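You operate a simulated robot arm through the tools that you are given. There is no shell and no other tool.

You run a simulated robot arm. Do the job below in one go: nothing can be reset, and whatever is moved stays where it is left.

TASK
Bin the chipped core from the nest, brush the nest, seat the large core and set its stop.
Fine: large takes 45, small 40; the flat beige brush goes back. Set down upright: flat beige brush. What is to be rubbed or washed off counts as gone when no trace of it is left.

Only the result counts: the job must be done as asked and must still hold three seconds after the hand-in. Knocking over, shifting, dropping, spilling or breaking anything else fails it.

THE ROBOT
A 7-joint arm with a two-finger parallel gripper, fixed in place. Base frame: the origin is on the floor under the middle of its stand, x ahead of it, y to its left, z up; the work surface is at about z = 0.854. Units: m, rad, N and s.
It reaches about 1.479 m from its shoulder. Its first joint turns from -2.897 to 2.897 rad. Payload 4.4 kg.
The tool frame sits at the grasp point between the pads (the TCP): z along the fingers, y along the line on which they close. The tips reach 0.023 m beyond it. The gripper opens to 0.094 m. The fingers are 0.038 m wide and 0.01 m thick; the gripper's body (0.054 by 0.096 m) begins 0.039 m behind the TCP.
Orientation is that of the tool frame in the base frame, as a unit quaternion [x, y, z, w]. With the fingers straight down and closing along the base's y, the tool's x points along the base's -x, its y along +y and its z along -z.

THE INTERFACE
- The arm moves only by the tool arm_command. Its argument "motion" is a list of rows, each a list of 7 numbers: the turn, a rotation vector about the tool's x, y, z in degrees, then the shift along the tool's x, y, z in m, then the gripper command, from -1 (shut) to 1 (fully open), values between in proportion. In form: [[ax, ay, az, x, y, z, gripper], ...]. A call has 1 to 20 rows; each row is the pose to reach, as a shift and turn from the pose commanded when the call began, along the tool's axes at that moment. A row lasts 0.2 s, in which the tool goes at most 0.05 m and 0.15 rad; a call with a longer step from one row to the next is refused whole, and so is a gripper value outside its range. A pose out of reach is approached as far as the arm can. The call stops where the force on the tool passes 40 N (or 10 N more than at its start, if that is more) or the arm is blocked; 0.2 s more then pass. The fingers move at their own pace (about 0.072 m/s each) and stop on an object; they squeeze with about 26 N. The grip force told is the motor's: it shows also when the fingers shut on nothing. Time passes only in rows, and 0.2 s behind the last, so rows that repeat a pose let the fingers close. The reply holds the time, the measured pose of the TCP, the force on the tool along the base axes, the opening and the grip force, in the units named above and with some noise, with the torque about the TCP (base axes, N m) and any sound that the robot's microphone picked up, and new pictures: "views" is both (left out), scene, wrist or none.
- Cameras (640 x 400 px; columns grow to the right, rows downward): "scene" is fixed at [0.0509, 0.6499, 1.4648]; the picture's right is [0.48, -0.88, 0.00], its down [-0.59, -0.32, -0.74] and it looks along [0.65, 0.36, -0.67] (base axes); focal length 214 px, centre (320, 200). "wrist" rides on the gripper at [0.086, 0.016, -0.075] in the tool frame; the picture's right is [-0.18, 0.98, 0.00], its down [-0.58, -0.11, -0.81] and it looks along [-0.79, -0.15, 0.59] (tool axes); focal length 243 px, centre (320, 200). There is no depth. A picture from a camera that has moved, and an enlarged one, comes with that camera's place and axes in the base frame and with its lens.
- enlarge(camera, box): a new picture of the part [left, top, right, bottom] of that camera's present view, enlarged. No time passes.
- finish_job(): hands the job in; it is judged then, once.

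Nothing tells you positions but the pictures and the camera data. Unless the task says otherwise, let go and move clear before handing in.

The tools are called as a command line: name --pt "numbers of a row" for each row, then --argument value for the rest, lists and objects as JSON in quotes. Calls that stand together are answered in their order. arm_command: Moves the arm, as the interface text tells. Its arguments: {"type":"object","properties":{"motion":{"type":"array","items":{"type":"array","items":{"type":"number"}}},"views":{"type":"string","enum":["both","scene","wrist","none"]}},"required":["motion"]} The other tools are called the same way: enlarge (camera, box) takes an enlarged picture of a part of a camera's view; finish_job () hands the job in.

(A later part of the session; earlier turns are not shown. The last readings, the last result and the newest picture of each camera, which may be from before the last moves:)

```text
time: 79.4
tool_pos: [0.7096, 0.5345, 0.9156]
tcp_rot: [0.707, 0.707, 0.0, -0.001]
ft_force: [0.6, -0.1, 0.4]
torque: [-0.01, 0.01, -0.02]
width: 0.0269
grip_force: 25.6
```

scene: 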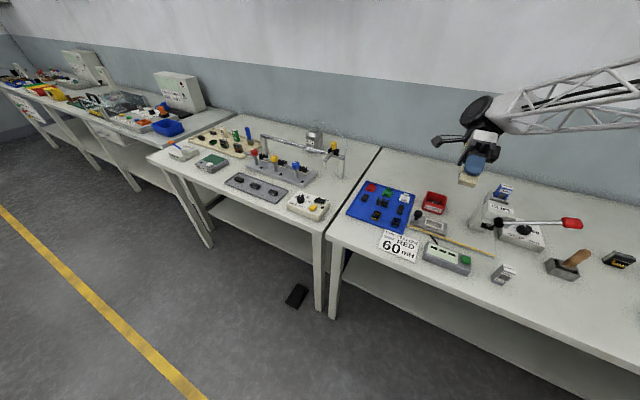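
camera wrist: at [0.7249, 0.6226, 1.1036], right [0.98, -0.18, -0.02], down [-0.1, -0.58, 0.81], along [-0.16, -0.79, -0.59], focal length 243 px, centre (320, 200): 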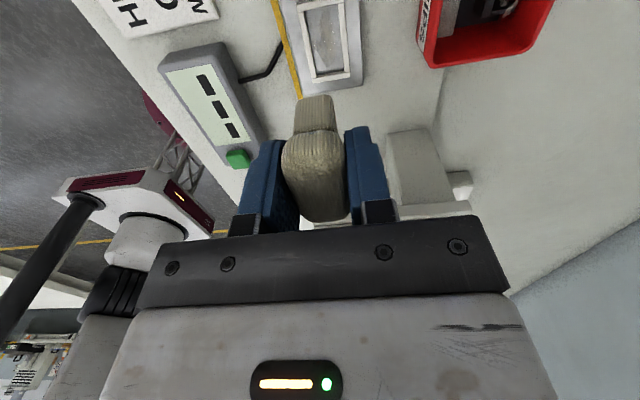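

arm_command --pt "0 0 0 0 0 0.0005 -1" --pt "0 0 0 0 0 0.001 -1" --pt "0 0 0 0 0 0.001 -1" --views "none"

arm_command --pt "0 0 0 0 0 0.0005 -1" --pt "0 0 0 0 0 0.0005 -1" --views "wrist"

enlarge --camera "wrist" --box '[280, 60, 360, 130]'

enlarge --camera "scene" --box '[420, 200, 460, 235]'

```text
time: 80.2
tool_pos: [0.7083, 0.5345, 0.9162]
tcp_rot: [0.707, 0.707, -0.001, -0.001]
ft_force: [0.3, -1.3, 4.8]
torque: [0.01, 0.01, 0.02]
width: 0.0271
grip_force: 25.6
```

```text
time: 80.8
tool_pos: [0.7106, 0.5346, 0.9154]
tcp_rot: [0.707, 0.707, 0.0, 0.0]
ft_force: [-0.6, 0.8, 11.5]
torque: [0.05, -0.02, 0.0]
width: 0.027
grip_force: 26.3
camera wrist: at [0.7263, 0.6224, 0.9898], right [0.98, -0.18, 0.0], down [-0.11, -0.58, 0.81], along [-0.15, -0.79, -0.59], focal length 243 px, centre (320, 200)
```

wrist: 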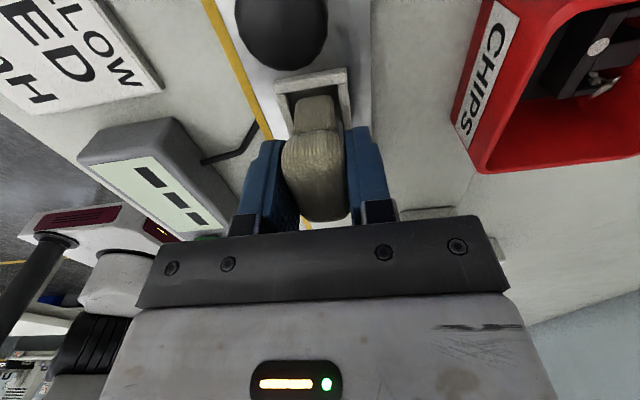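

```text
5.71 times, centred on (320, 95) of wrist
camera zoom: at [0.7263, 0.6224, 0.9898], right [0.98, -0.18, 0.0], down [-0.11, -0.58, 0.81], along [-0.15, -0.79, -0.59], focal length 1386 px, centre (320, 800)
```

zoom: 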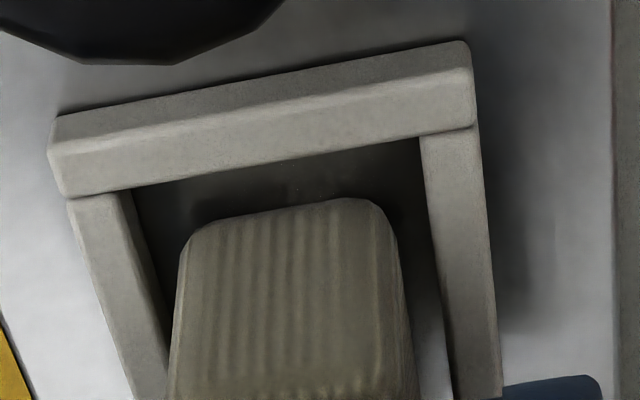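

```text
11.43 times, centred on (440, 218) of scene
camera zoom: at [0.0509, 0.6499, 1.4648], right [0.48, -0.88, 0.0], down [-0.59, -0.32, -0.74], along [0.65, 0.36, -0.67], focal length 2451 px, centre (-1051, 0)
```

zoom: 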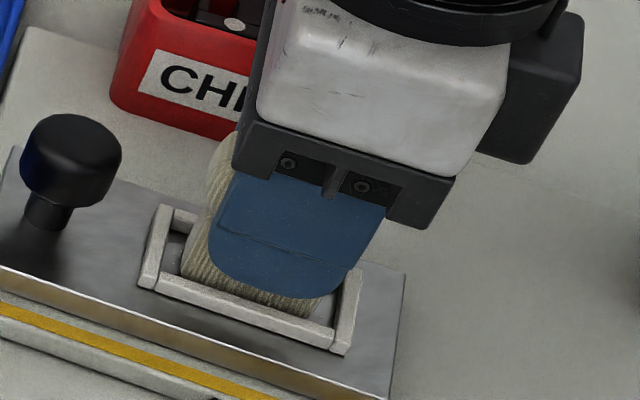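

The brush is on the floor at 11 N. I'll do an intensive set of firm cross strokes and then compare.

arm_command --pt "0 0 0 0 0.004 0.0003 -1" --pt "0 0 0 0 -0.003 0.0003 -1" --pt "0 0 0 0 0.004 0.0003 -1" --pt "0 0 0 0 -0.003 0.0003 -1" --pt "0 0 0 0 0.004 0.0003 -1" --pt "0 0 0 0 -0.003 0.0003 -1" --pt "0 0 0 0.003 0.004 0.0003 -1" --pt "0 0 0 0.003 -0.003 0.0003 -1" --pt "0 0 0 0.003 0.004 0.0003 -1" --pt "0 0 0 0.006 -0.003 0.0003 -1" --pt "0 0 0 0.006 0.004 0.0003 -1" --pt "0 0 0 0.006 -0.003 0.0003 -1" --pt "0 0 0 0 0.004 0.0003 -1" --pt "0 0 0 -0.003 -0.003 0.0003 -1" --pt "0 0 0 -0.003 0.004 0.0003 -1" --pt "0 0 0 -0.006 -0.003 0.0003 -1" --pt "0 0 0 -0.006 0.004 0.0003 -1" --pt "0 0 0 -0.006 -0.003 0.0003 -1" --pt "0 0 0 -0.003 0.004 0.0003 -1" --pt "0 0 0 0 0.001 0.0003 -1" --views "none"

arm_command --pt "0 0 0 0 0.004 0 -1" --pt "0 0 0 0 -0.003 0 -1" --pt "0 0 0 0 0.004 0 -1" --pt "0 0 0 0 -0.003 0 -1" --pt "0 0 0 0 0.004 0 -1" --pt "0 0 0 0 -0.003 0 -1" --pt "0 0 0 0 0.004 0 -1" --pt "0 0 0 0 -0.003 0 -1" --pt "0 0 0 0 0.004 0 -1" --pt "0 0 0 0 -0.003 0 -1" --pt "0 0 0 0 0.004 0 -1" --pt "0 0 0 0 -0.003 0 -1" --pt "0 0 0 0 0.004 0 -1" --pt "0 0 0 0 -0.003 0 -1" --pt "0 0 0 0 0.004 0 -1" --pt "0 0 0 0 -0.003 0 -1" --pt "0 0 0 0 0.004 0 -1" --pt "0 0 0 0 -0.003 0 -1" --pt "0 0 0 0 0.004 0 -1" --pt "0 0 0 0 0.0 0 -1" --views "none"

arm_command --pt "0 0 0 0 0 -0.005 -1" --pt "0 0 0 0 0 -0.02 -1" --pt "0 0 0 0 0 -0.05 -1" --pt "0 0 0 0 0 -0.0825 -1" --pt "0 0 0 0 0 -0.0825 -1" --views "wrist"

enlarge --camera "wrist" --box '[240, 0, 400, 120]'

enlarge --camera "scene" --box '[425, 210, 455, 235]'

```text
time: 85.0
tool_pos: [0.7107, 0.5345, 0.9151]
tcp_rot: [0.707, 0.707, -0.001, -0.001]
ft_force: [6.6, -3.6, 14.0]
torque: [-0.08, -0.39, -0.03]
width: 0.0272
grip_force: 25.9
```

```text
time: 89.2
tool_pos: [0.711, 0.5365, 0.9141]
tcp_rot: [0.707, 0.707, -0.001, 0.0]
ft_force: [5.3, -1.7, 9.8]
torque: [0.0, -0.29, 0.01]
width: 0.0271
grip_force: 25.4
```

```text
time: 90.4
tool_pos: [0.7098, 0.5359, 0.9974]
tcp_rot: [0.707, 0.707, 0.0, 0.0]
ft_force: [-0.8, -0.3, -0.4]
torque: [-0.03, 0.01, -0.01]
width: 0.0272
grip_force: 26.0
camera wrist: at [0.7271, 0.6222, 1.0715], right [0.98, -0.18, 0.0], down [-0.11, -0.58, 0.81], along [-0.15, -0.79, -0.59], focal length 243 px, centre (320, 200)
```

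wrist: 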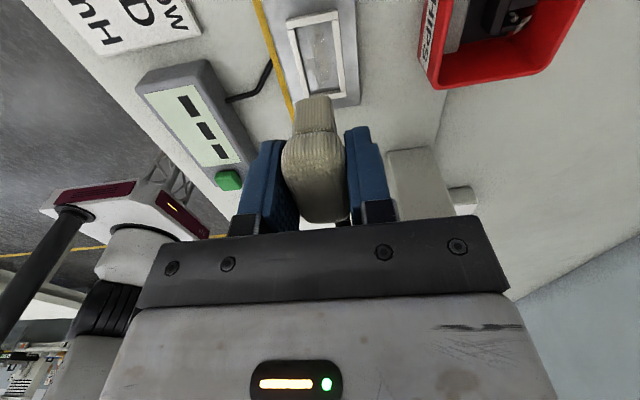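

```text
3.33 times, centred on (320, 60) of wrist
camera zoom: at [0.7271, 0.6222, 1.0715], right [0.98, -0.18, 0.0], down [-0.11, -0.58, 0.81], along [-0.15, -0.79, -0.59], focal length 809 px, centre (320, 667)
```

zoom: 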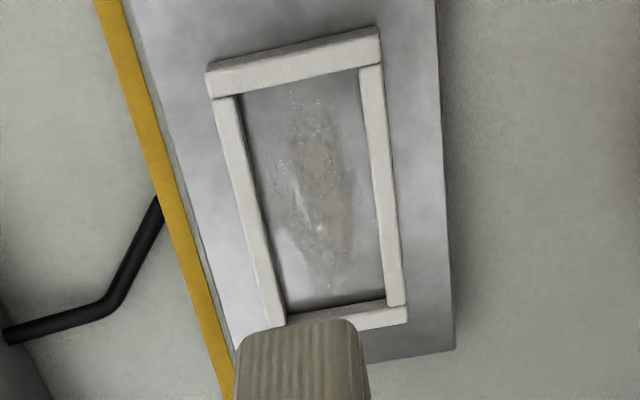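

```text
16.00 times, centred on (440, 222) of scene
camera zoom: at [0.0509, 0.6499, 1.4648], right [0.48, -0.88, 0.0], down [-0.59, -0.32, -0.74], along [0.65, 0.36, -0.67], focal length 3432 px, centre (-1600, -160)
```

zoom: 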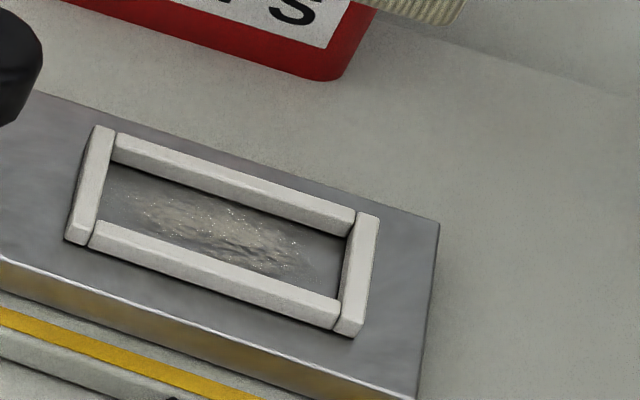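

The smear doesn't respond to this brush, so I need a proper look at the wooden-handled tool in the steel box. I'll move there, high up and still holding the block.

arm_command --pt "0 0 0 -0.02 -0.02 -0.03 -1" --pt "0 0 0 -0.05 -0.04 -0.055 -1" --pt "0 0 0 -0.08 -0.06 -0.08 -1" --pt "0 0 0 -0.11 -0.08 -0.1 -1" --pt "0 0 0 -0.145 -0.1 -0.12 -1" --pt "0 0 0 -0.176 -0.12 -0.123 -1" --pt "0 0 0 -0.176 -0.12 -0.123 -1"

enlarge --camera "wrist" --box '[360, 80, 500, 200]'

```text
time: 92.0
tool_pos: [0.5912, 0.359, 1.1209]
tcp_rot: [0.707, 0.707, -0.001, 0.0]
ft_force: [0.3, -0.2, 0.4]
torque: [-0.01, 0.0, 0.0]
width: 0.027
grip_force: 26.4
camera wrist: at [0.6079, 0.4463, 1.195], right [0.98, -0.18, 0.0], down [-0.11, -0.58, 0.81], along [-0.15, -0.79, -0.59], focal length 243 px, centre (320, 200)
```

scene: 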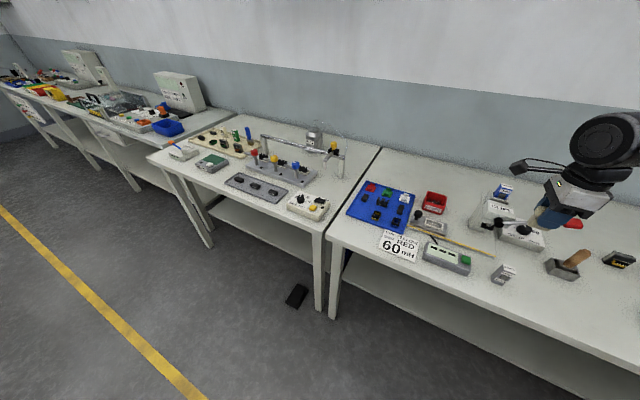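
wrist: 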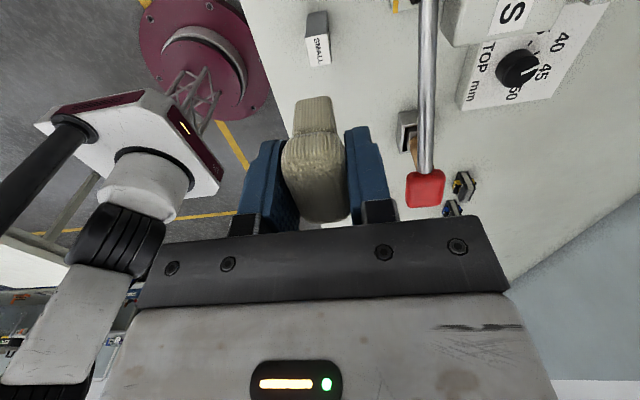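

```text
3.33 times, centred on (430, 140) of wrist
camera zoom: at [0.6079, 0.4463, 1.195], right [0.98, -0.18, 0.0], down [-0.11, -0.58, 0.81], along [-0.15, -0.79, -0.59], focal length 809 px, centre (-47, 400)
```

zoom: 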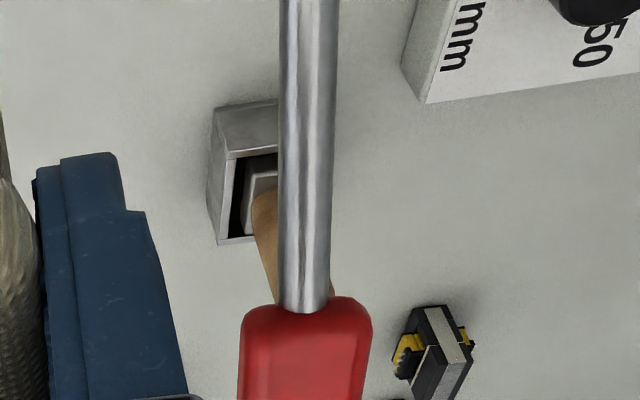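

The press lever's red end hangs at about (0.67, 0.27, 1.06), so I must keep away from it. I'll move to -x for an unobstructed view of the steel box.

arm_command --pt "0 0 0 0 -0.03 -0.01 -1" --pt "0 0 0 0 -0.06 -0.02 -1" --pt "0 0 0 0 -0.091 -0.03 -1" --pt "0 0 0 -0.035 -0.091 -0.03 -1" --pt "0 0 0 -0.069 -0.091 -0.03 -1" --pt "0 0 0 -0.069 -0.091 -0.03 -1"

enlarge --camera "wrist" --box '[420, 20, 560, 130]'

```text
time: 93.4
tool_pos: [0.5001, 0.2893, 1.1499]
tcp_rot: [0.707, 0.707, -0.001, 0.0]
ft_force: [0.3, -0.4, -0.3]
torque: [-0.01, -0.03, 0.01]
width: 0.0273
grip_force: 25.5
camera wrist: at [0.5171, 0.3767, 1.2246], right [0.98, -0.18, 0.0], down [-0.11, -0.58, 0.81], along [-0.15, -0.79, -0.59], focal length 243 px, centre (320, 200)
```

scene: 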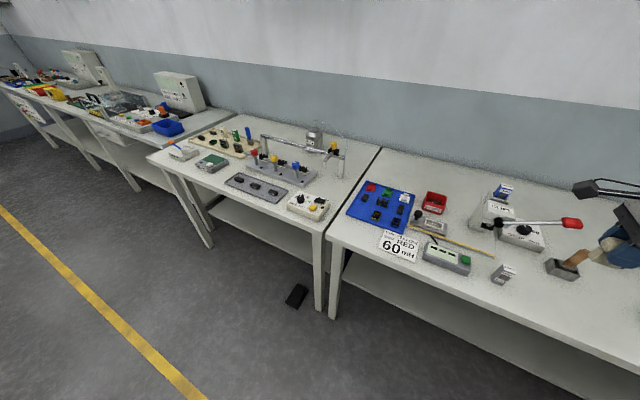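
wrist: 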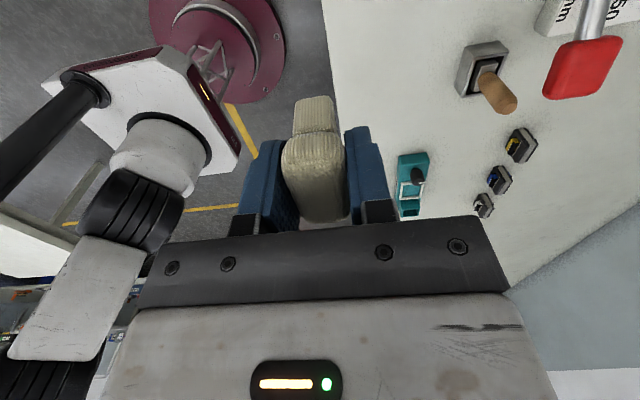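

```text
3.64 times, centred on (490, 75) of wrist
camera zoom: at [0.5171, 0.3767, 1.2246], right [0.98, -0.18, 0.0], down [-0.11, -0.58, 0.81], along [-0.15, -0.79, -0.59], focal length 882 px, centre (-298, 654)
```

zoom: 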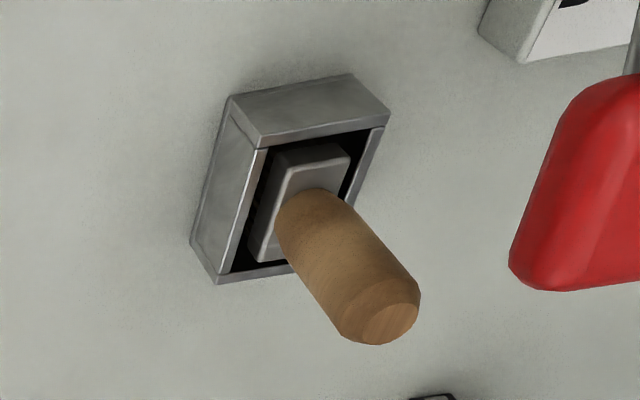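

enlarge --camera "wrist" --box '[462, 45, 512, 85]'

enlarge --camera "scene" --box '[545, 255, 580, 282]'

```text
10.00 times, centred on (487, 65) of wrist
camera zoom: at [0.5171, 0.3767, 1.2246], right [0.98, -0.18, 0.0], down [-0.11, -0.58, 0.81], along [-0.15, -0.79, -0.59], focal length 2426 px, centre (-1350, 1550)
```

zoom: 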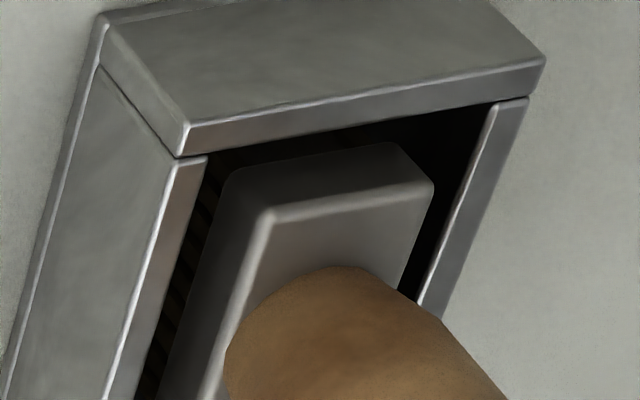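

```text
14.81 times, centred on (562, 268) of scene
camera zoom: at [0.0509, 0.6499, 1.4648], right [0.48, -0.88, 0.0], down [-0.59, -0.32, -0.74], along [0.65, 0.36, -0.67], focal length 3177 px, centre (-3273, -815)
```

zoom: 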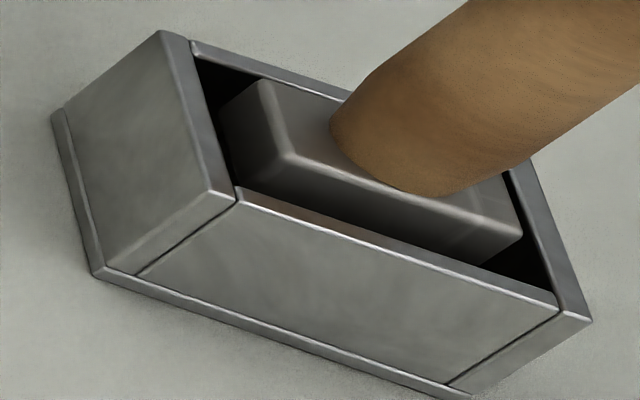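

The wooden tool is a separate, dark-bristled brush in its own holder, so the beige one remains my tool. I'll return to the nest and test whether the bristles reach the floor, by comparing with the contact height on top of the frame bar.

arm_command --pt "0 0 0 0.045 0 0 -1" --pt "0 0 0 0.09 0 0 -1" --pt "0 0 0 0.135 0 0 -1" --pt "0 0 0 0.18 0 0 -1" --pt "0 0 0 0.225 0 0 -1" --pt "0 0 0 0.2464 0.03 0.01 -1" --pt "0 0 0 0.2464 0.07 0.03 -1" --pt "0 0 0 0.2464 0.11 0.05 -1" --pt "0 0 0 0.2464 0.15 0.075 -1" --pt "0 0 0 0.2464 0.1939 0.1 -1" --pt "0 0 0 0.2464 0.1939 0.145 -1" --pt "0 0 0 0.2464 0.1939 0.185 -1" --pt "0 0 0 0.2464 0.1939 0.22 -1" --pt "0 0 0 0.2464 0.1939 0.227 -1" --pt "0 0 0 0.2464 0.1939 0.227 -1" --views "wrist"

enlarge --camera "wrist" --box '[250, 20, 390, 140]'

```text
refused: row 10 steps farther than a row can; nothing moved
```

```text
3.33 times, centred on (320, 80) of wrist
camera zoom: at [0.5171, 0.3767, 1.2246], right [0.98, -0.18, 0.0], down [-0.11, -0.58, 0.81], along [-0.15, -0.79, -0.59], focal length 809 px, centre (320, 600)
```

zoom: 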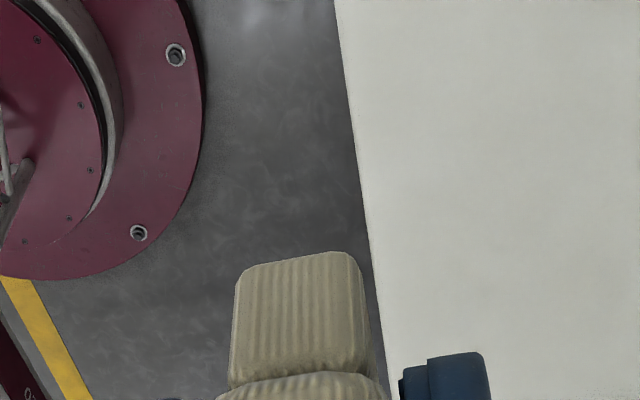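

The call was refused because one step was too long, so I'll resend the same path with smaller steps.

arm_command --pt "0 0 0 0.045 0 0 -1" --pt "0 0 0 0.09 0 0 -1" --pt "0 0 0 0.135 0 0 -1" --pt "0 0 0 0.18 0 0 -1" --pt "0 0 0 0.225 0 0 -1" --pt "0 0 0 0.2464 0.03 0.01 -1" --pt "0 0 0 0.2464 0.07 0.03 -1" --pt "0 0 0 0.2464 0.11 0.05 -1" --pt "0 0 0 0.2464 0.15 0.075 -1" --pt "0 0 0 0.2464 0.1939 0.09 -1" --pt "0 0 0 0.2464 0.1939 0.135 -1" --pt "0 0 0 0.2464 0.1939 0.18 -1" --pt "0 0 0 0.2464 0.1939 0.22 -1" --pt "0 0 0 0.2464 0.1939 0.227 -1" --pt "0 0 0 0.2464 0.1939 0.227 -1" --views "wrist"

enlarge --camera "wrist" --box '[250, 20, 390, 140]'

```text
time: 96.6
tool_pos: [0.6939, 0.5368, 0.9222]
tcp_rot: [0.707, 0.707, -0.001, -0.001]
ft_force: [1.3, -0.2, -0.4]
torque: [0.01, -0.02, 0.0]
width: 0.0272
grip_force: 25.6
camera wrist: at [0.7103, 0.6242, 0.9968], right [0.98, -0.18, 0.0], down [-0.11, -0.58, 0.81], along [-0.15, -0.79, -0.59], focal length 243 px, centre (320, 200)
```

wrist: 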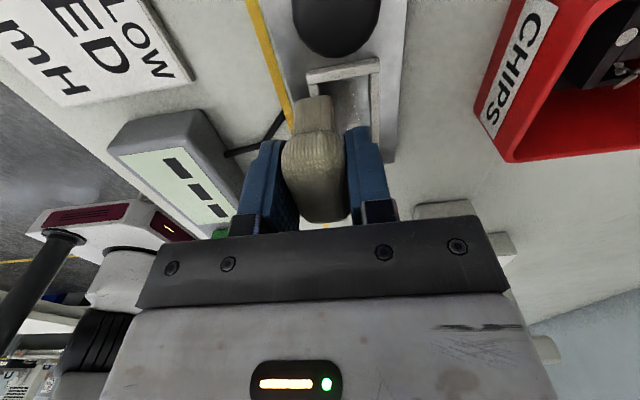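

```text
3.33 times, centred on (320, 80) of wrist
camera zoom: at [0.7103, 0.6242, 0.9968], right [0.98, -0.18, 0.0], down [-0.11, -0.58, 0.81], along [-0.15, -0.79, -0.59], focal length 809 px, centre (320, 600)
```

zoom: 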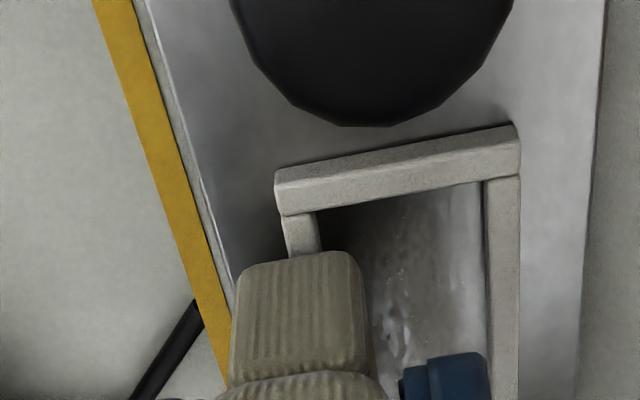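

The brush now hovers over the -x bar. I'll lower in 1 mm steps to find the bar's contact height.

arm_command --pt "0 0 0 0 0 0.001 -1" --pt "0 0 0 0 0 0.001 -1" --views "none"

arm_command --pt "0 0 0 0 0 0.001 -1" --pt "0 0 0 0 0 0.001 -1" --views "none"

arm_command --pt "0 0 0 0 0 0.001 -1" --pt "0 0 0 0 0 0.001 -1" --views "none"

```text
time: 97.2
tool_pos: [0.6943, 0.5365, 0.9219]
tcp_rot: [0.708, 0.707, -0.001, -0.002]
ft_force: [-0.3, 0.1, -0.9]
torque: [0.01, -0.01, 0.05]
width: 0.0274
grip_force: 26.1
```

```text
time: 97.8
tool_pos: [0.6933, 0.5383, 0.9211]
tcp_rot: [0.707, 0.707, 0.0, 0.0]
ft_force: [-0.9, 0.8, 1.4]
torque: [0.03, 0.03, -0.03]
width: 0.0269
grip_force: 25.7
```

```text
time: 98.4
tool_pos: [0.6932, 0.5375, 0.9204]
tcp_rot: [0.707, 0.707, 0.001, -0.001]
ft_force: [-2.2, -0.7, 15.1]
torque: [-0.07, 0.08, 0.02]
width: 0.0273
grip_force: 26.2
```

The bar contact is at TCP z of about 0.921, 5 mm above the pocket contact, so the bristles do reach the floor. I'll go back into the pocket and check with pictures whether the brush really slides against the floor during strokes.

arm_command --pt "0 0 0 0 0 -0.005 -1" --pt "0 0 0 -0.001 0.0085 -0.008 -1" --pt "0 0 0 -0.001 0.0165 -0.008 -1" --pt "0 0 0 -0.001 0.0165 -0.003 -1" --pt "0 0 0 -0.001 0.0165 0.001 -1" --pt "0 0 0 -0.001 0.0165 0.0045 -1" --pt "0 0 0 -0.001 0.0165 0.0045 -1" --views "none"

arm_command --pt "0 0 0 0 0 0.0005 -1" --pt "0 0 0 0 0 0.0005 -1" --views "none"

```text
time: 100.0
tool_pos: [0.7105, 0.5366, 0.9146]
tcp_rot: [0.708, 0.706, 0.0, -0.001]
ft_force: [0.6, 0.1, 0.4]
torque: [0.0, -0.01, -0.02]
width: 0.0274
grip_force: 26.1
```

```text
time: 100.6
tool_pos: [0.7096, 0.5367, 0.915]
tcp_rot: [0.707, 0.707, -0.001, -0.001]
ft_force: [-0.2, 0.9, 4.5]
torque: [0.04, -0.03, 0.0]
width: 0.0276
grip_force: 25.8
```

arm_command --pt "0 0 0 0.0025 0 0.0003 -1" --pt "0 0 0 0.005 0 0.0003 -1" --views "wrist"

enlarge --camera "scene" --box '[415, 195, 465, 240]'

enlarge --camera "wrist" --box '[250, 20, 390, 140]'

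arm_command --pt "0 0 0 -0.005 0 0 -1" --pt "0 0 0 -0.01 0 0 -1" --views "wrist"

enlarge --camera "scene" --box '[415, 195, 465, 240]'

enlarge --camera "wrist" --box '[250, 20, 390, 140]'

```text
time: 101.2
tool_pos: [0.71, 0.5413, 0.9136]
tcp_rot: [0.707, 0.708, 0.0, 0.0]
ft_force: [0.5, -3.2, 10.4]
torque: [-0.12, -0.13, -0.03]
width: 0.0273
grip_force: 26.3
camera wrist: at [0.7271, 0.628, 0.9892], right [0.98, -0.18, 0.0], down [-0.11, -0.58, 0.81], along [-0.15, -0.79, -0.59], focal length 243 px, centre (320, 200)
```

wrist: 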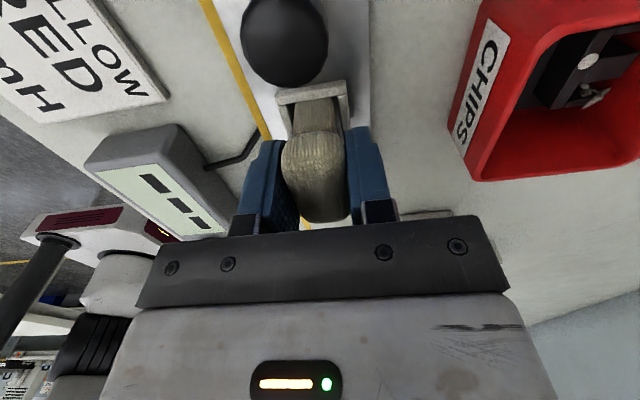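

```text
8.89 times, centred on (440, 218) of scene
camera zoom: at [0.0509, 0.6499, 1.4648], right [0.48, -0.88, 0.0], down [-0.59, -0.32, -0.74], along [0.65, 0.36, -0.67], focal length 1906 px, centre (-747, 44)
```

zoom: 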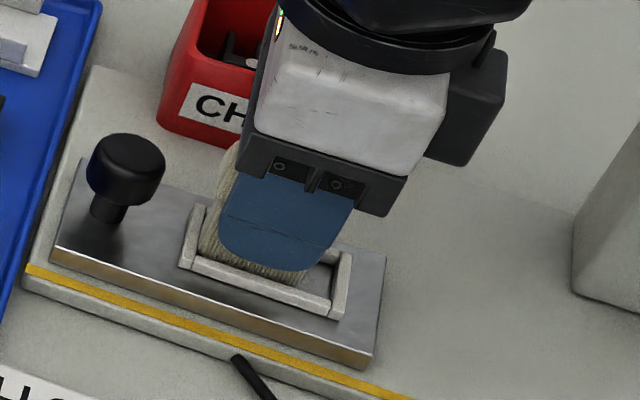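

```text
3.33 times, centred on (320, 80) of wrist
camera zoom: at [0.7271, 0.628, 0.9892], right [0.98, -0.18, 0.0], down [-0.11, -0.58, 0.81], along [-0.15, -0.79, -0.59], focal length 809 px, centre (320, 600)
```

zoom: 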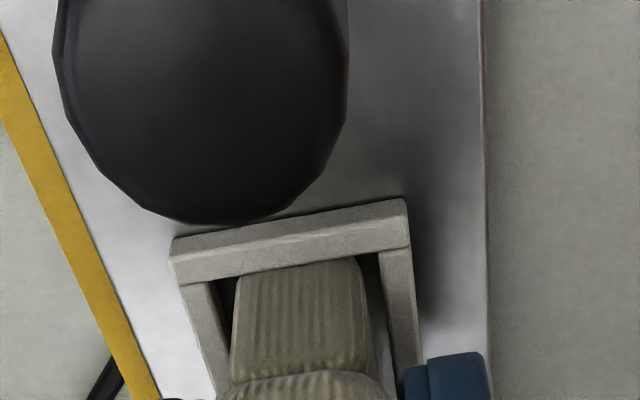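

```text
time: 101.8
tool_pos: [0.712, 0.5297, 0.9145]
tcp_rot: [0.706, 0.708, 0.0, -0.001]
ft_force: [-1.5, 0.7, 8.8]
torque: [0.06, -0.04, 0.0]
width: 0.0272
grip_force: 25.7
camera wrist: at [0.7271, 0.6177, 0.9892], right [0.98, -0.18, 0.0], down [-0.11, -0.58, 0.81], along [-0.15, -0.79, -0.59], focal length 243 px, centre (320, 200)
```

wrist: 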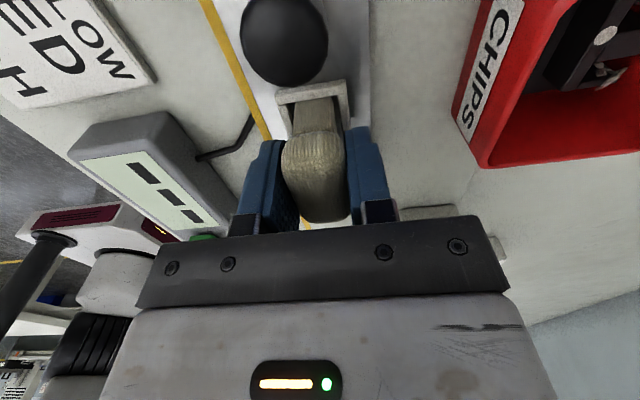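

```text
8.89 times, centred on (440, 218) of scene
camera zoom: at [0.0509, 0.6499, 1.4648], right [0.48, -0.88, 0.0], down [-0.59, -0.32, -0.74], along [0.65, 0.36, -0.67], focal length 1906 px, centre (-747, 44)
```

zoom: 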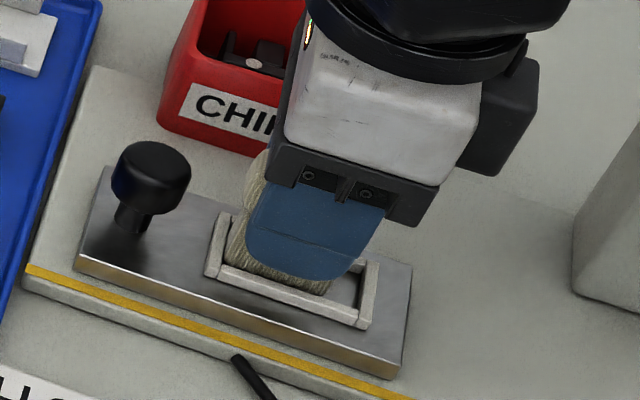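

```text
3.33 times, centred on (320, 80) of wrist
camera zoom: at [0.7271, 0.6177, 0.9892], right [0.98, -0.18, 0.0], down [-0.11, -0.58, 0.81], along [-0.15, -0.79, -0.59], focal length 809 px, centre (320, 600)
```

zoom: 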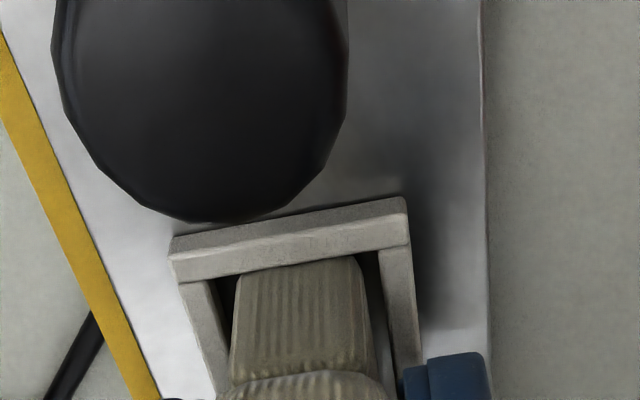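

The nest slides freely along y with the brush, so y strokes give no rubbing; only x strokes do. I'll lift between y positions so the nest returns home, and do long x-stroke sessions with firm contact.

arm_command --pt "0 0 0 0 0 -0.004 -1" --pt "0 0 0 0.006 0 -0.004 -1" --pt "0 0 0 0.006 0 -0.004 -1" --pt "0 0 0 0.006 0 0 -1" --pt "0 0 0 0.006 0 0.0002 -1" --pt "0 0 0 0.006 0.0045 0.0002 -1" --pt "0 0 0 0.006 -0.0045 0.0002 -1" --pt "0 0 0 0.006 0.0045 0.0002 -1" --pt "0 0 0 0.006 -0.0045 0.0002 -1" --pt "0 0 0 0.006 0.0045 0.0002 -1" --pt "0 0 0 0.006 -0.0045 0.0002 -1" --pt "0 0 0 0.006 0.0045 0.0002 -1" --pt "0 0 0 0.006 -0.0045 0.0002 -1" --pt "0 0 0 0.006 0.0045 0.0002 -1" --pt "0 0 0 0.006 -0.0045 0.0002 -1" --pt "0 0 0 0.006 0.0045 0.0002 -1" --pt "0 0 0 0.006 -0.0045 0.0002 -1" --pt "0 0 0 0.006 0.0045 0.0002 -1" --pt "0 0 0 0.006 -0.0045 0.0002 -1" --pt "0 0 0 0.006 0.0045 0.0002 -1" --views "wrist"

enlarge --camera "wrist" --box '[250, 20, 390, 140]'

arm_command --pt "0 0 0 0 -0.009 0 -1" --pt "0 0 0 0 -0.009 0 -1" --views "wrist"

enlarge --camera "wrist" --box '[250, 20, 390, 140]'

```text
time: 106.0
tool_pos: [0.7124, 0.5351, 0.9148]
tcp_rot: [0.706, 0.708, 0.0, 0.0]
ft_force: [-23.7, -1.9, 27.8]
torque: [-0.04, 0.65, -0.06]
width: 0.0271
grip_force: 27.1
camera wrist: at [0.7305, 0.6236, 0.9889], right [0.98, -0.18, 0.0], down [-0.11, -0.58, 0.81], along [-0.15, -0.79, -0.59], focal length 243 px, centre (320, 200)
```

wrist: 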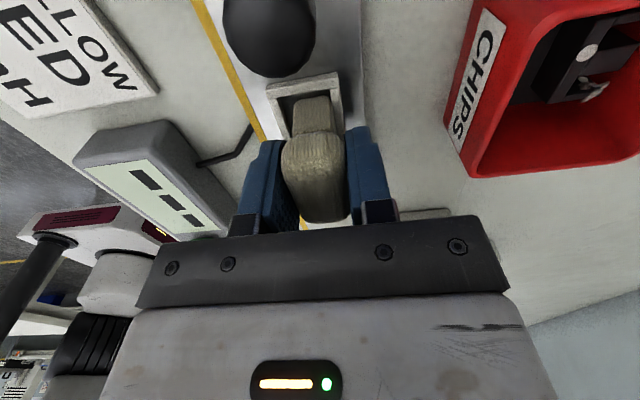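

```text
3.33 times, centred on (320, 80) of wrist
camera zoom: at [0.7305, 0.6236, 0.9889], right [0.98, -0.18, 0.0], down [-0.11, -0.58, 0.81], along [-0.15, -0.79, -0.59], focal length 809 px, centre (320, 600)
```

zoom: 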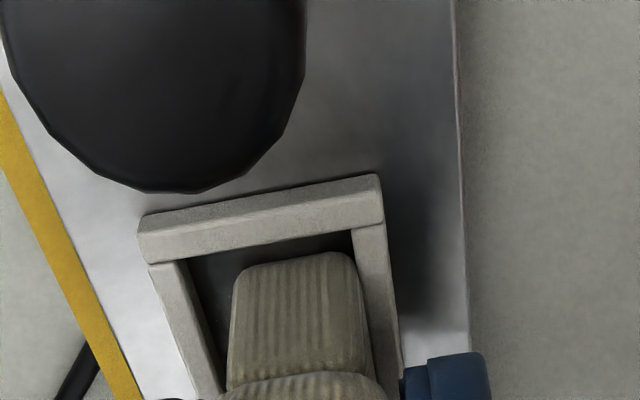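

```text
time: 106.6
tool_pos: [0.7061, 0.5374, 0.9138]
tcp_rot: [0.707, 0.707, 0.0, -0.001]
ft_force: [19.6, -0.2, 17.5]
torque: [-0.06, -0.76, 0.03]
width: 0.0272
grip_force: 25.8
camera wrist: at [0.7231, 0.6232, 0.9891], right [0.98, -0.18, 0.0], down [-0.11, -0.58, 0.81], along [-0.15, -0.79, -0.59], focal length 243 px, centre (320, 200)
```

wrist: 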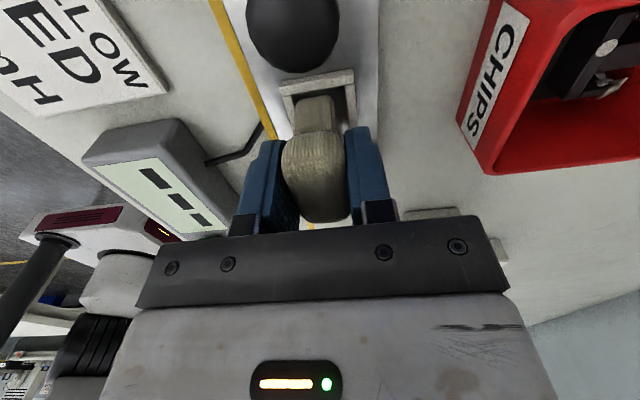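

```text
3.33 times, centred on (320, 80) of wrist
camera zoom: at [0.7231, 0.6232, 0.9891], right [0.98, -0.18, 0.0], down [-0.11, -0.58, 0.81], along [-0.15, -0.79, -0.59], focal length 809 px, centre (320, 600)
```

zoom: 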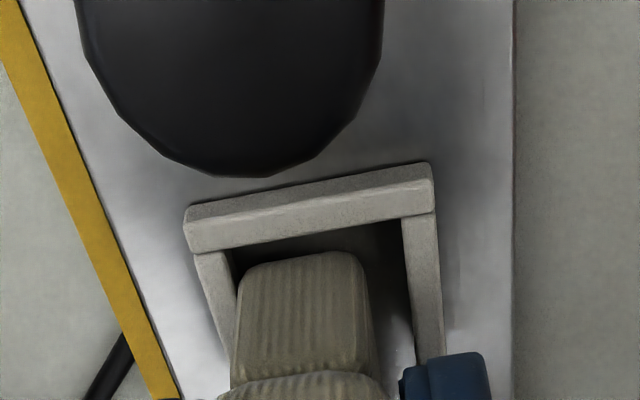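

arm_command --pt "0 0 0 0 0.0045 -0.002 -1" --pt "0 0 0 0 0.0045 -0.02 -1" --pt "0 0 0 0 0.0045 -0.05 -1" --pt "0 0 0 0 0.0045 -0.0825 -1" --pt "0 0 0 0 0.0045 -0.0825 -1" --views "wrist"

enlarge --camera "wrist" --box '[240, 0, 400, 120]'

enlarge --camera "scene" --box '[425, 210, 455, 235]'

```text
time: 107.8
tool_pos: [0.7103, 0.536, 0.9959]
tcp_rot: [0.707, 0.707, -0.001, 0.0]
ft_force: [-0.2, 0.3, -0.4]
torque: [0.0, -0.03, -0.01]
width: 0.0271
grip_force: 25.8
camera wrist: at [0.7273, 0.6231, 1.0705], right [0.98, -0.18, 0.0], down [-0.11, -0.58, 0.81], along [-0.15, -0.79, -0.59], focal length 243 px, centre (320, 200)
```

wrist: 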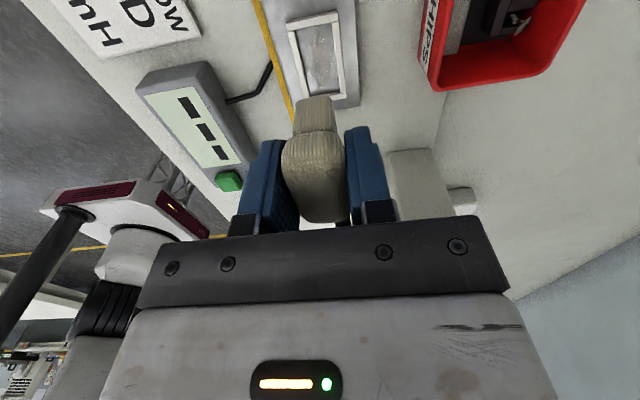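

```text
3.33 times, centred on (320, 60) of wrist
camera zoom: at [0.7273, 0.6231, 1.0705], right [0.98, -0.18, 0.0], down [-0.11, -0.58, 0.81], along [-0.15, -0.79, -0.59], focal length 809 px, centre (320, 667)
```

zoom: 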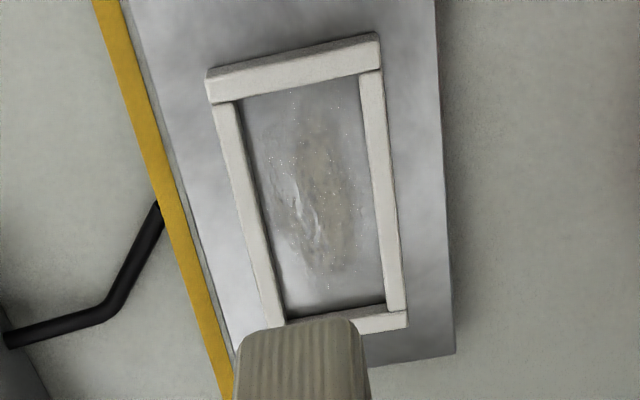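

```text
16.00 times, centred on (440, 222) of scene
camera zoom: at [0.0509, 0.6499, 1.4648], right [0.48, -0.88, 0.0], down [-0.59, -0.32, -0.74], along [0.65, 0.36, -0.67], focal length 3432 px, centre (-1600, -160)
```

zoom: 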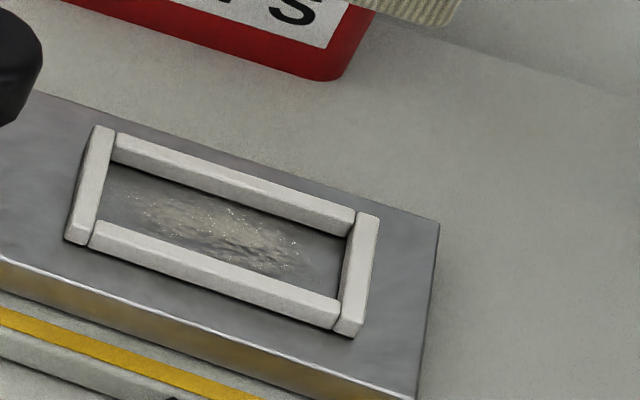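

There is still no change. This brush clearly isn't removing the dust, so the wooden flat brush needs inspecting. I'll first put the beige block back exactly where it stood.

arm_command --pt "0 0 0 0.0384 -0.0223 0 -1" --pt "0 0 0 0.0768 -0.0446 0 -1" --pt "0 0 0 0.1152 -0.0669 0 -1" --pt "0 0 0 0.1536 -0.0892 0 -1" --pt "0 0 0 0.192 -0.1116 0 -1" --pt "0 0 0 0.2304 -0.1339 0 -1" --pt "0 0 0 0.2688 -0.1562 0 -1" --pt "0 0 0 0.2688 -0.1562 0.04 -1" --pt "0 0 0 0.2688 -0.1562 0.08 -1" --pt "0 0 0 0.2688 -0.1562 0.095 -1" --pt "0 0 0 0.2688 -0.1562 0.095 -1"

enlarge --camera "scene" --box '[320, 190, 380, 245]'

```text
time: 110.2
tool_pos: [0.5522, 0.8053, 0.9024]
tcp_rot: [0.707, 0.707, 0.0, 0.0]
ft_force: [0.4, 0.6, -1.1]
torque: [-0.04, 0.04, -0.04]
width: 0.0272
grip_force: 26.2
camera wrist: at [0.5701, 0.8921, 0.9768], right [0.98, -0.18, 0.0], down [-0.11, -0.58, 0.81], along [-0.15, -0.79, -0.59], focal length 243 px, centre (320, 200)
```

scene: 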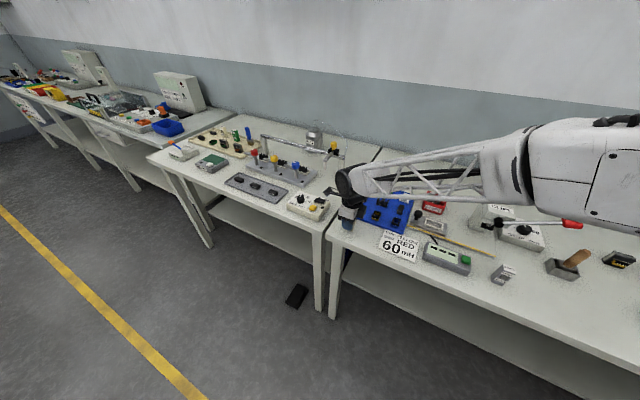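
wrist: 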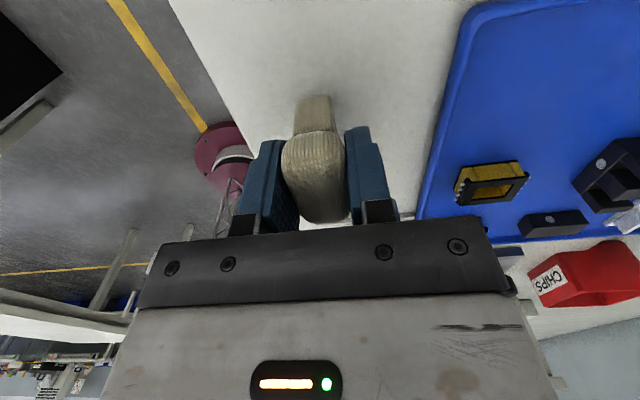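

```text
7.27 times, centred on (350, 218) of scene
camera zoom: at [0.0509, 0.6499, 1.4648], right [0.48, -0.88, 0.0], down [-0.59, -0.32, -0.74], along [0.65, 0.36, -0.67], focal length 1560 px, centre (102, 73)
```

zoom: 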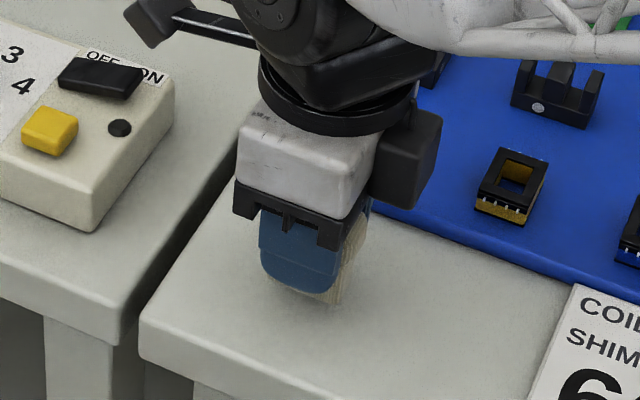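

I'm over its original spot. I'll lower in small steps to the table.

arm_command --pt "0 0 0 0 0.0005 0.002 -1" --pt "0 0 0 0 0.0005 0.003 -1" --pt "0 0 0 0 0.0005 0.003 -1" --views "none"

arm_command --pt "0 0 0 0 0 0.001 -1" --pt "0 0 0 0 0 0.001 -1" --views "none"

arm_command --pt "0 0 0 0 0 0.001 -1" --pt "0 0 0 0 0 0.001 -1" --views "none"

```text
time: 111.0
tool_pos: [0.5548, 0.8052, 0.8985]
tcp_rot: [0.707, 0.707, -0.001, -0.002]
ft_force: [0.3, 0.6, -0.8]
torque: [-0.02, -0.01, -0.02]
width: 0.0272
grip_force: 25.7
```

```text
time: 111.6
tool_pos: [0.5548, 0.8063, 0.8984]
tcp_rot: [0.707, 0.707, -0.001, 0.0]
ft_force: [-0.1, -0.3, 0.2]
torque: [0.01, -0.01, 0.01]
width: 0.0271
grip_force: 25.5
```

```text
time: 112.2
tool_pos: [0.5545, 0.8054, 0.897]
tcp_rot: [0.707, 0.707, -0.001, -0.002]
ft_force: [0.3, 0.5, 0.3]
torque: [0.02, 0.01, 0.01]
width: 0.0271
grip_force: 25.3
```

arm_command --pt "0 0 0 0 0 0.001 -1" --pt "0 0 0 0 0 0.001 -1" --views "none"

arm_command --pt "0 0 0 0 0 0.001 -1" --pt "0 0 0 0 0 0.001 -1" --views "none"

```text
time: 112.8
tool_pos: [0.5548, 0.8047, 0.896]
tcp_rot: [0.707, 0.707, 0.0, -0.001]
ft_force: [0.0, -0.7, -0.4]
torque: [-0.02, -0.02, -0.01]
width: 0.0274
grip_force: 26.0
```

```text
time: 113.4
tool_pos: [0.5531, 0.805, 0.8956]
tcp_rot: [0.707, 0.707, -0.001, -0.001]
ft_force: [0.0, 0.3, -1.1]
torque: [0.01, 0.02, 0.01]
width: 0.0271
grip_force: 26.1
```

arm_command --pt "0 0 0 0 0 0.001 -1" --pt "0 0 0 0 0 0.001 -1" --views "none"

arm_command --pt "0 0 0 0 0 0.0007 -1" --pt "0 0 0 0 0 0.0007 -1" --views "scene"

enlarge --camera "scene" --box '[335, 205, 365, 235]'

```text
time: 114.0
tool_pos: [0.5539, 0.8052, 0.8934]
tcp_rot: [0.707, 0.707, -0.001, -0.001]
ft_force: [-0.9, -0.1, -0.4]
torque: [-0.03, -0.01, -0.02]
width: 0.0272
grip_force: 26.1
```

```text
time: 114.6
tool_pos: [0.5543, 0.8054, 0.8931]
tcp_rot: [0.707, 0.707, 0.0, -0.001]
ft_force: [-0.5, -0.4, -0.8]
torque: [0.02, 0.0, 0.01]
width: 0.0273
grip_force: 26.3
```

scene: 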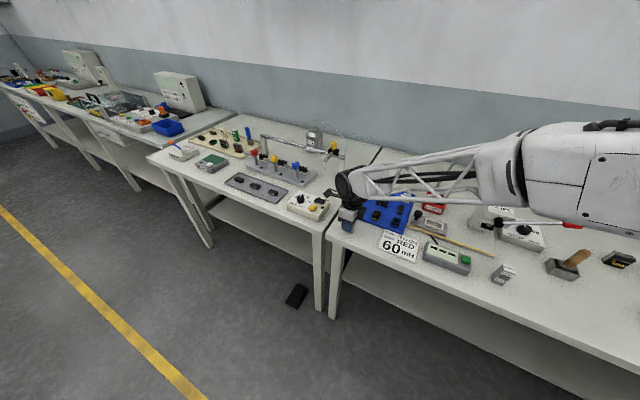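

```text
13.33 times, centred on (350, 220) of scene
camera zoom: at [0.0509, 0.6499, 1.4648], right [0.48, -0.88, 0.0], down [-0.59, -0.32, -0.74], along [0.65, 0.36, -0.67], focal length 2860 px, centre (-80, -67)
```

zoom: 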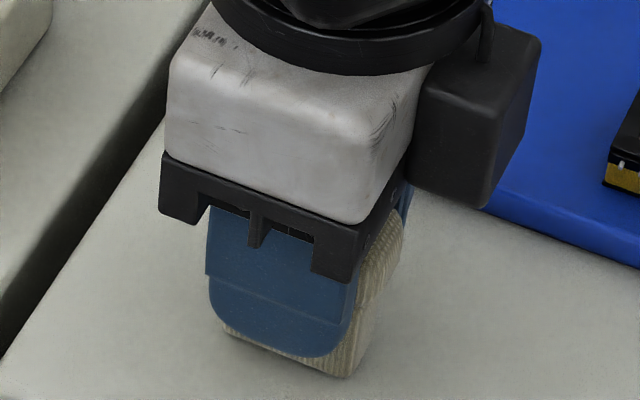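

arm_command --pt "0 0 0 0 0 0.001 -1" --pt "0 0 0 0 0 0.001 -1" --views "none"

arm_command --pt "0 0 0 0 0 0.001 -1" --pt "0 0 0 0 0 0.001 -1" --views "none"

arm_command --pt "0 0 0 0 0 0.0007 -1" --pt "0 0 0 0 0 0.0007 -1" --views "none"

```text
time: 115.2
tool_pos: [0.554, 0.806, 0.8928]
tcp_rot: [0.707, 0.707, -0.001, 0.0]
ft_force: [-0.2, -0.6, 6.1]
torque: [-0.04, -0.06, -0.01]
width: 0.0271
grip_force: 26.1
```

```text
time: 115.8
tool_pos: [0.5549, 0.8054, 0.8927]
tcp_rot: [0.707, 0.707, 0.0, -0.001]
ft_force: [-1.7, -1.0, 20.7]
torque: [-0.05, 0.02, 0.01]
width: 0.0274
grip_force: 25.6
```

```text
time: 116.4
tool_pos: [0.5541, 0.8066, 0.892]
tcp_rot: [0.707, 0.707, 0.0, 0.0]
ft_force: [-2.4, -0.8, 33.8]
torque: [-0.07, -0.01, 0.01]
width: 0.0272
grip_force: 26.2
```

The brush stands on the table. I'll relieve the pressure, open the fingers and rise.

arm_command --pt "0 0 0 0 0 -0.001 -1" --pt "0 0 0 0 0 -0.0018 -1" --pt "0 0 0 0 0 -0.0018 0.0" --pt "0 0 0 0 0 -0.0018 0.2" --pt "0 0 0 0 0 -0.0018 0.2" --pt "0 0 0 0 0 -0.03 0.2" --pt "0 0 0 0 0 -0.07 0.2" --pt "0 0 0 0 0 -0.11 0.2" --pt "0 0 0 0 0 -0.11 0.2"

enlarge --camera "scene" --box '[325, 200, 375, 245]'

enlarge --camera "wrist" --box '[240, 0, 400, 150]'

```text
time: 118.4
tool_pos: [0.5541, 0.8054, 1.0015]
tcp_rot: [0.707, 0.707, -0.002, 0.0]
ft_force: [0.7, -0.3, -0.1]
torque: [-0.03, 0.0, 0.0]
width: 0.0564
grip_force: 0.0
camera wrist: at [0.5709, 0.8927, 1.0752], right [0.98, -0.18, 0.0], down [-0.11, -0.58, 0.81], along [-0.15, -0.79, -0.59], focal length 243 px, centre (320, 200)
```

scene: 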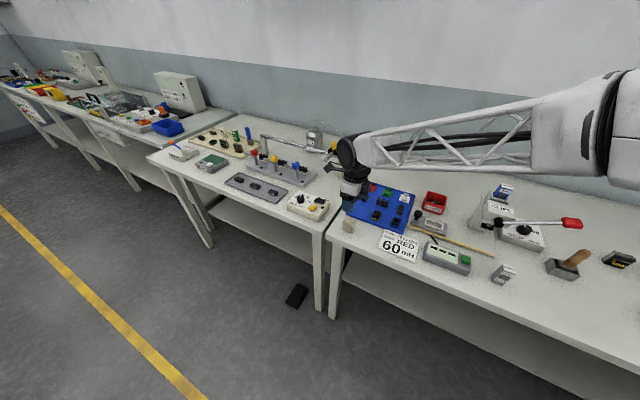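
wrist: 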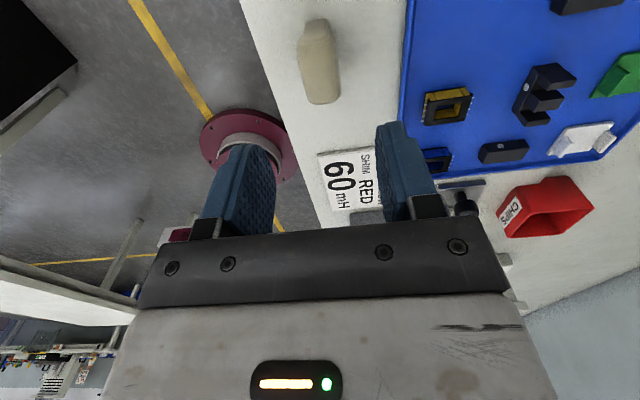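

```text
8.89 times, centred on (350, 222) of scene
camera zoom: at [0.0509, 0.6499, 1.4648], right [0.48, -0.88, 0.0], down [-0.59, -0.32, -0.74], along [0.65, 0.36, -0.67], focal length 1906 px, centre (53, 0)
```

zoom: 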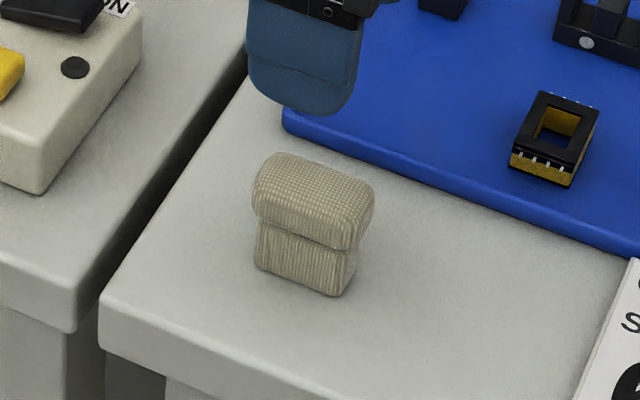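

```text
2.67 times, centred on (320, 75) of wrist
camera zoom: at [0.5709, 0.8927, 1.0752], right [0.98, -0.18, 0.0], down [-0.11, -0.58, 0.81], along [-0.15, -0.79, -0.59], focal length 647 px, centre (320, 533)
```

zoom: 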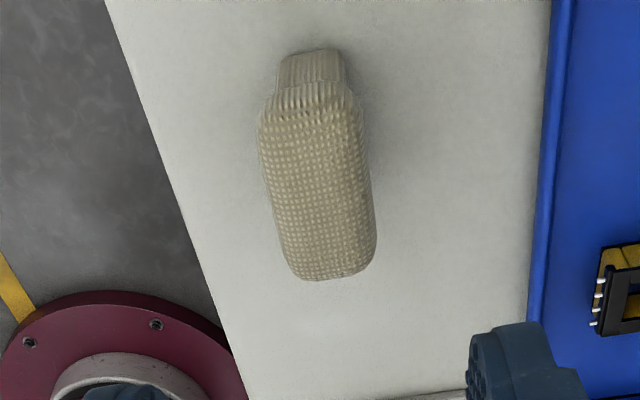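

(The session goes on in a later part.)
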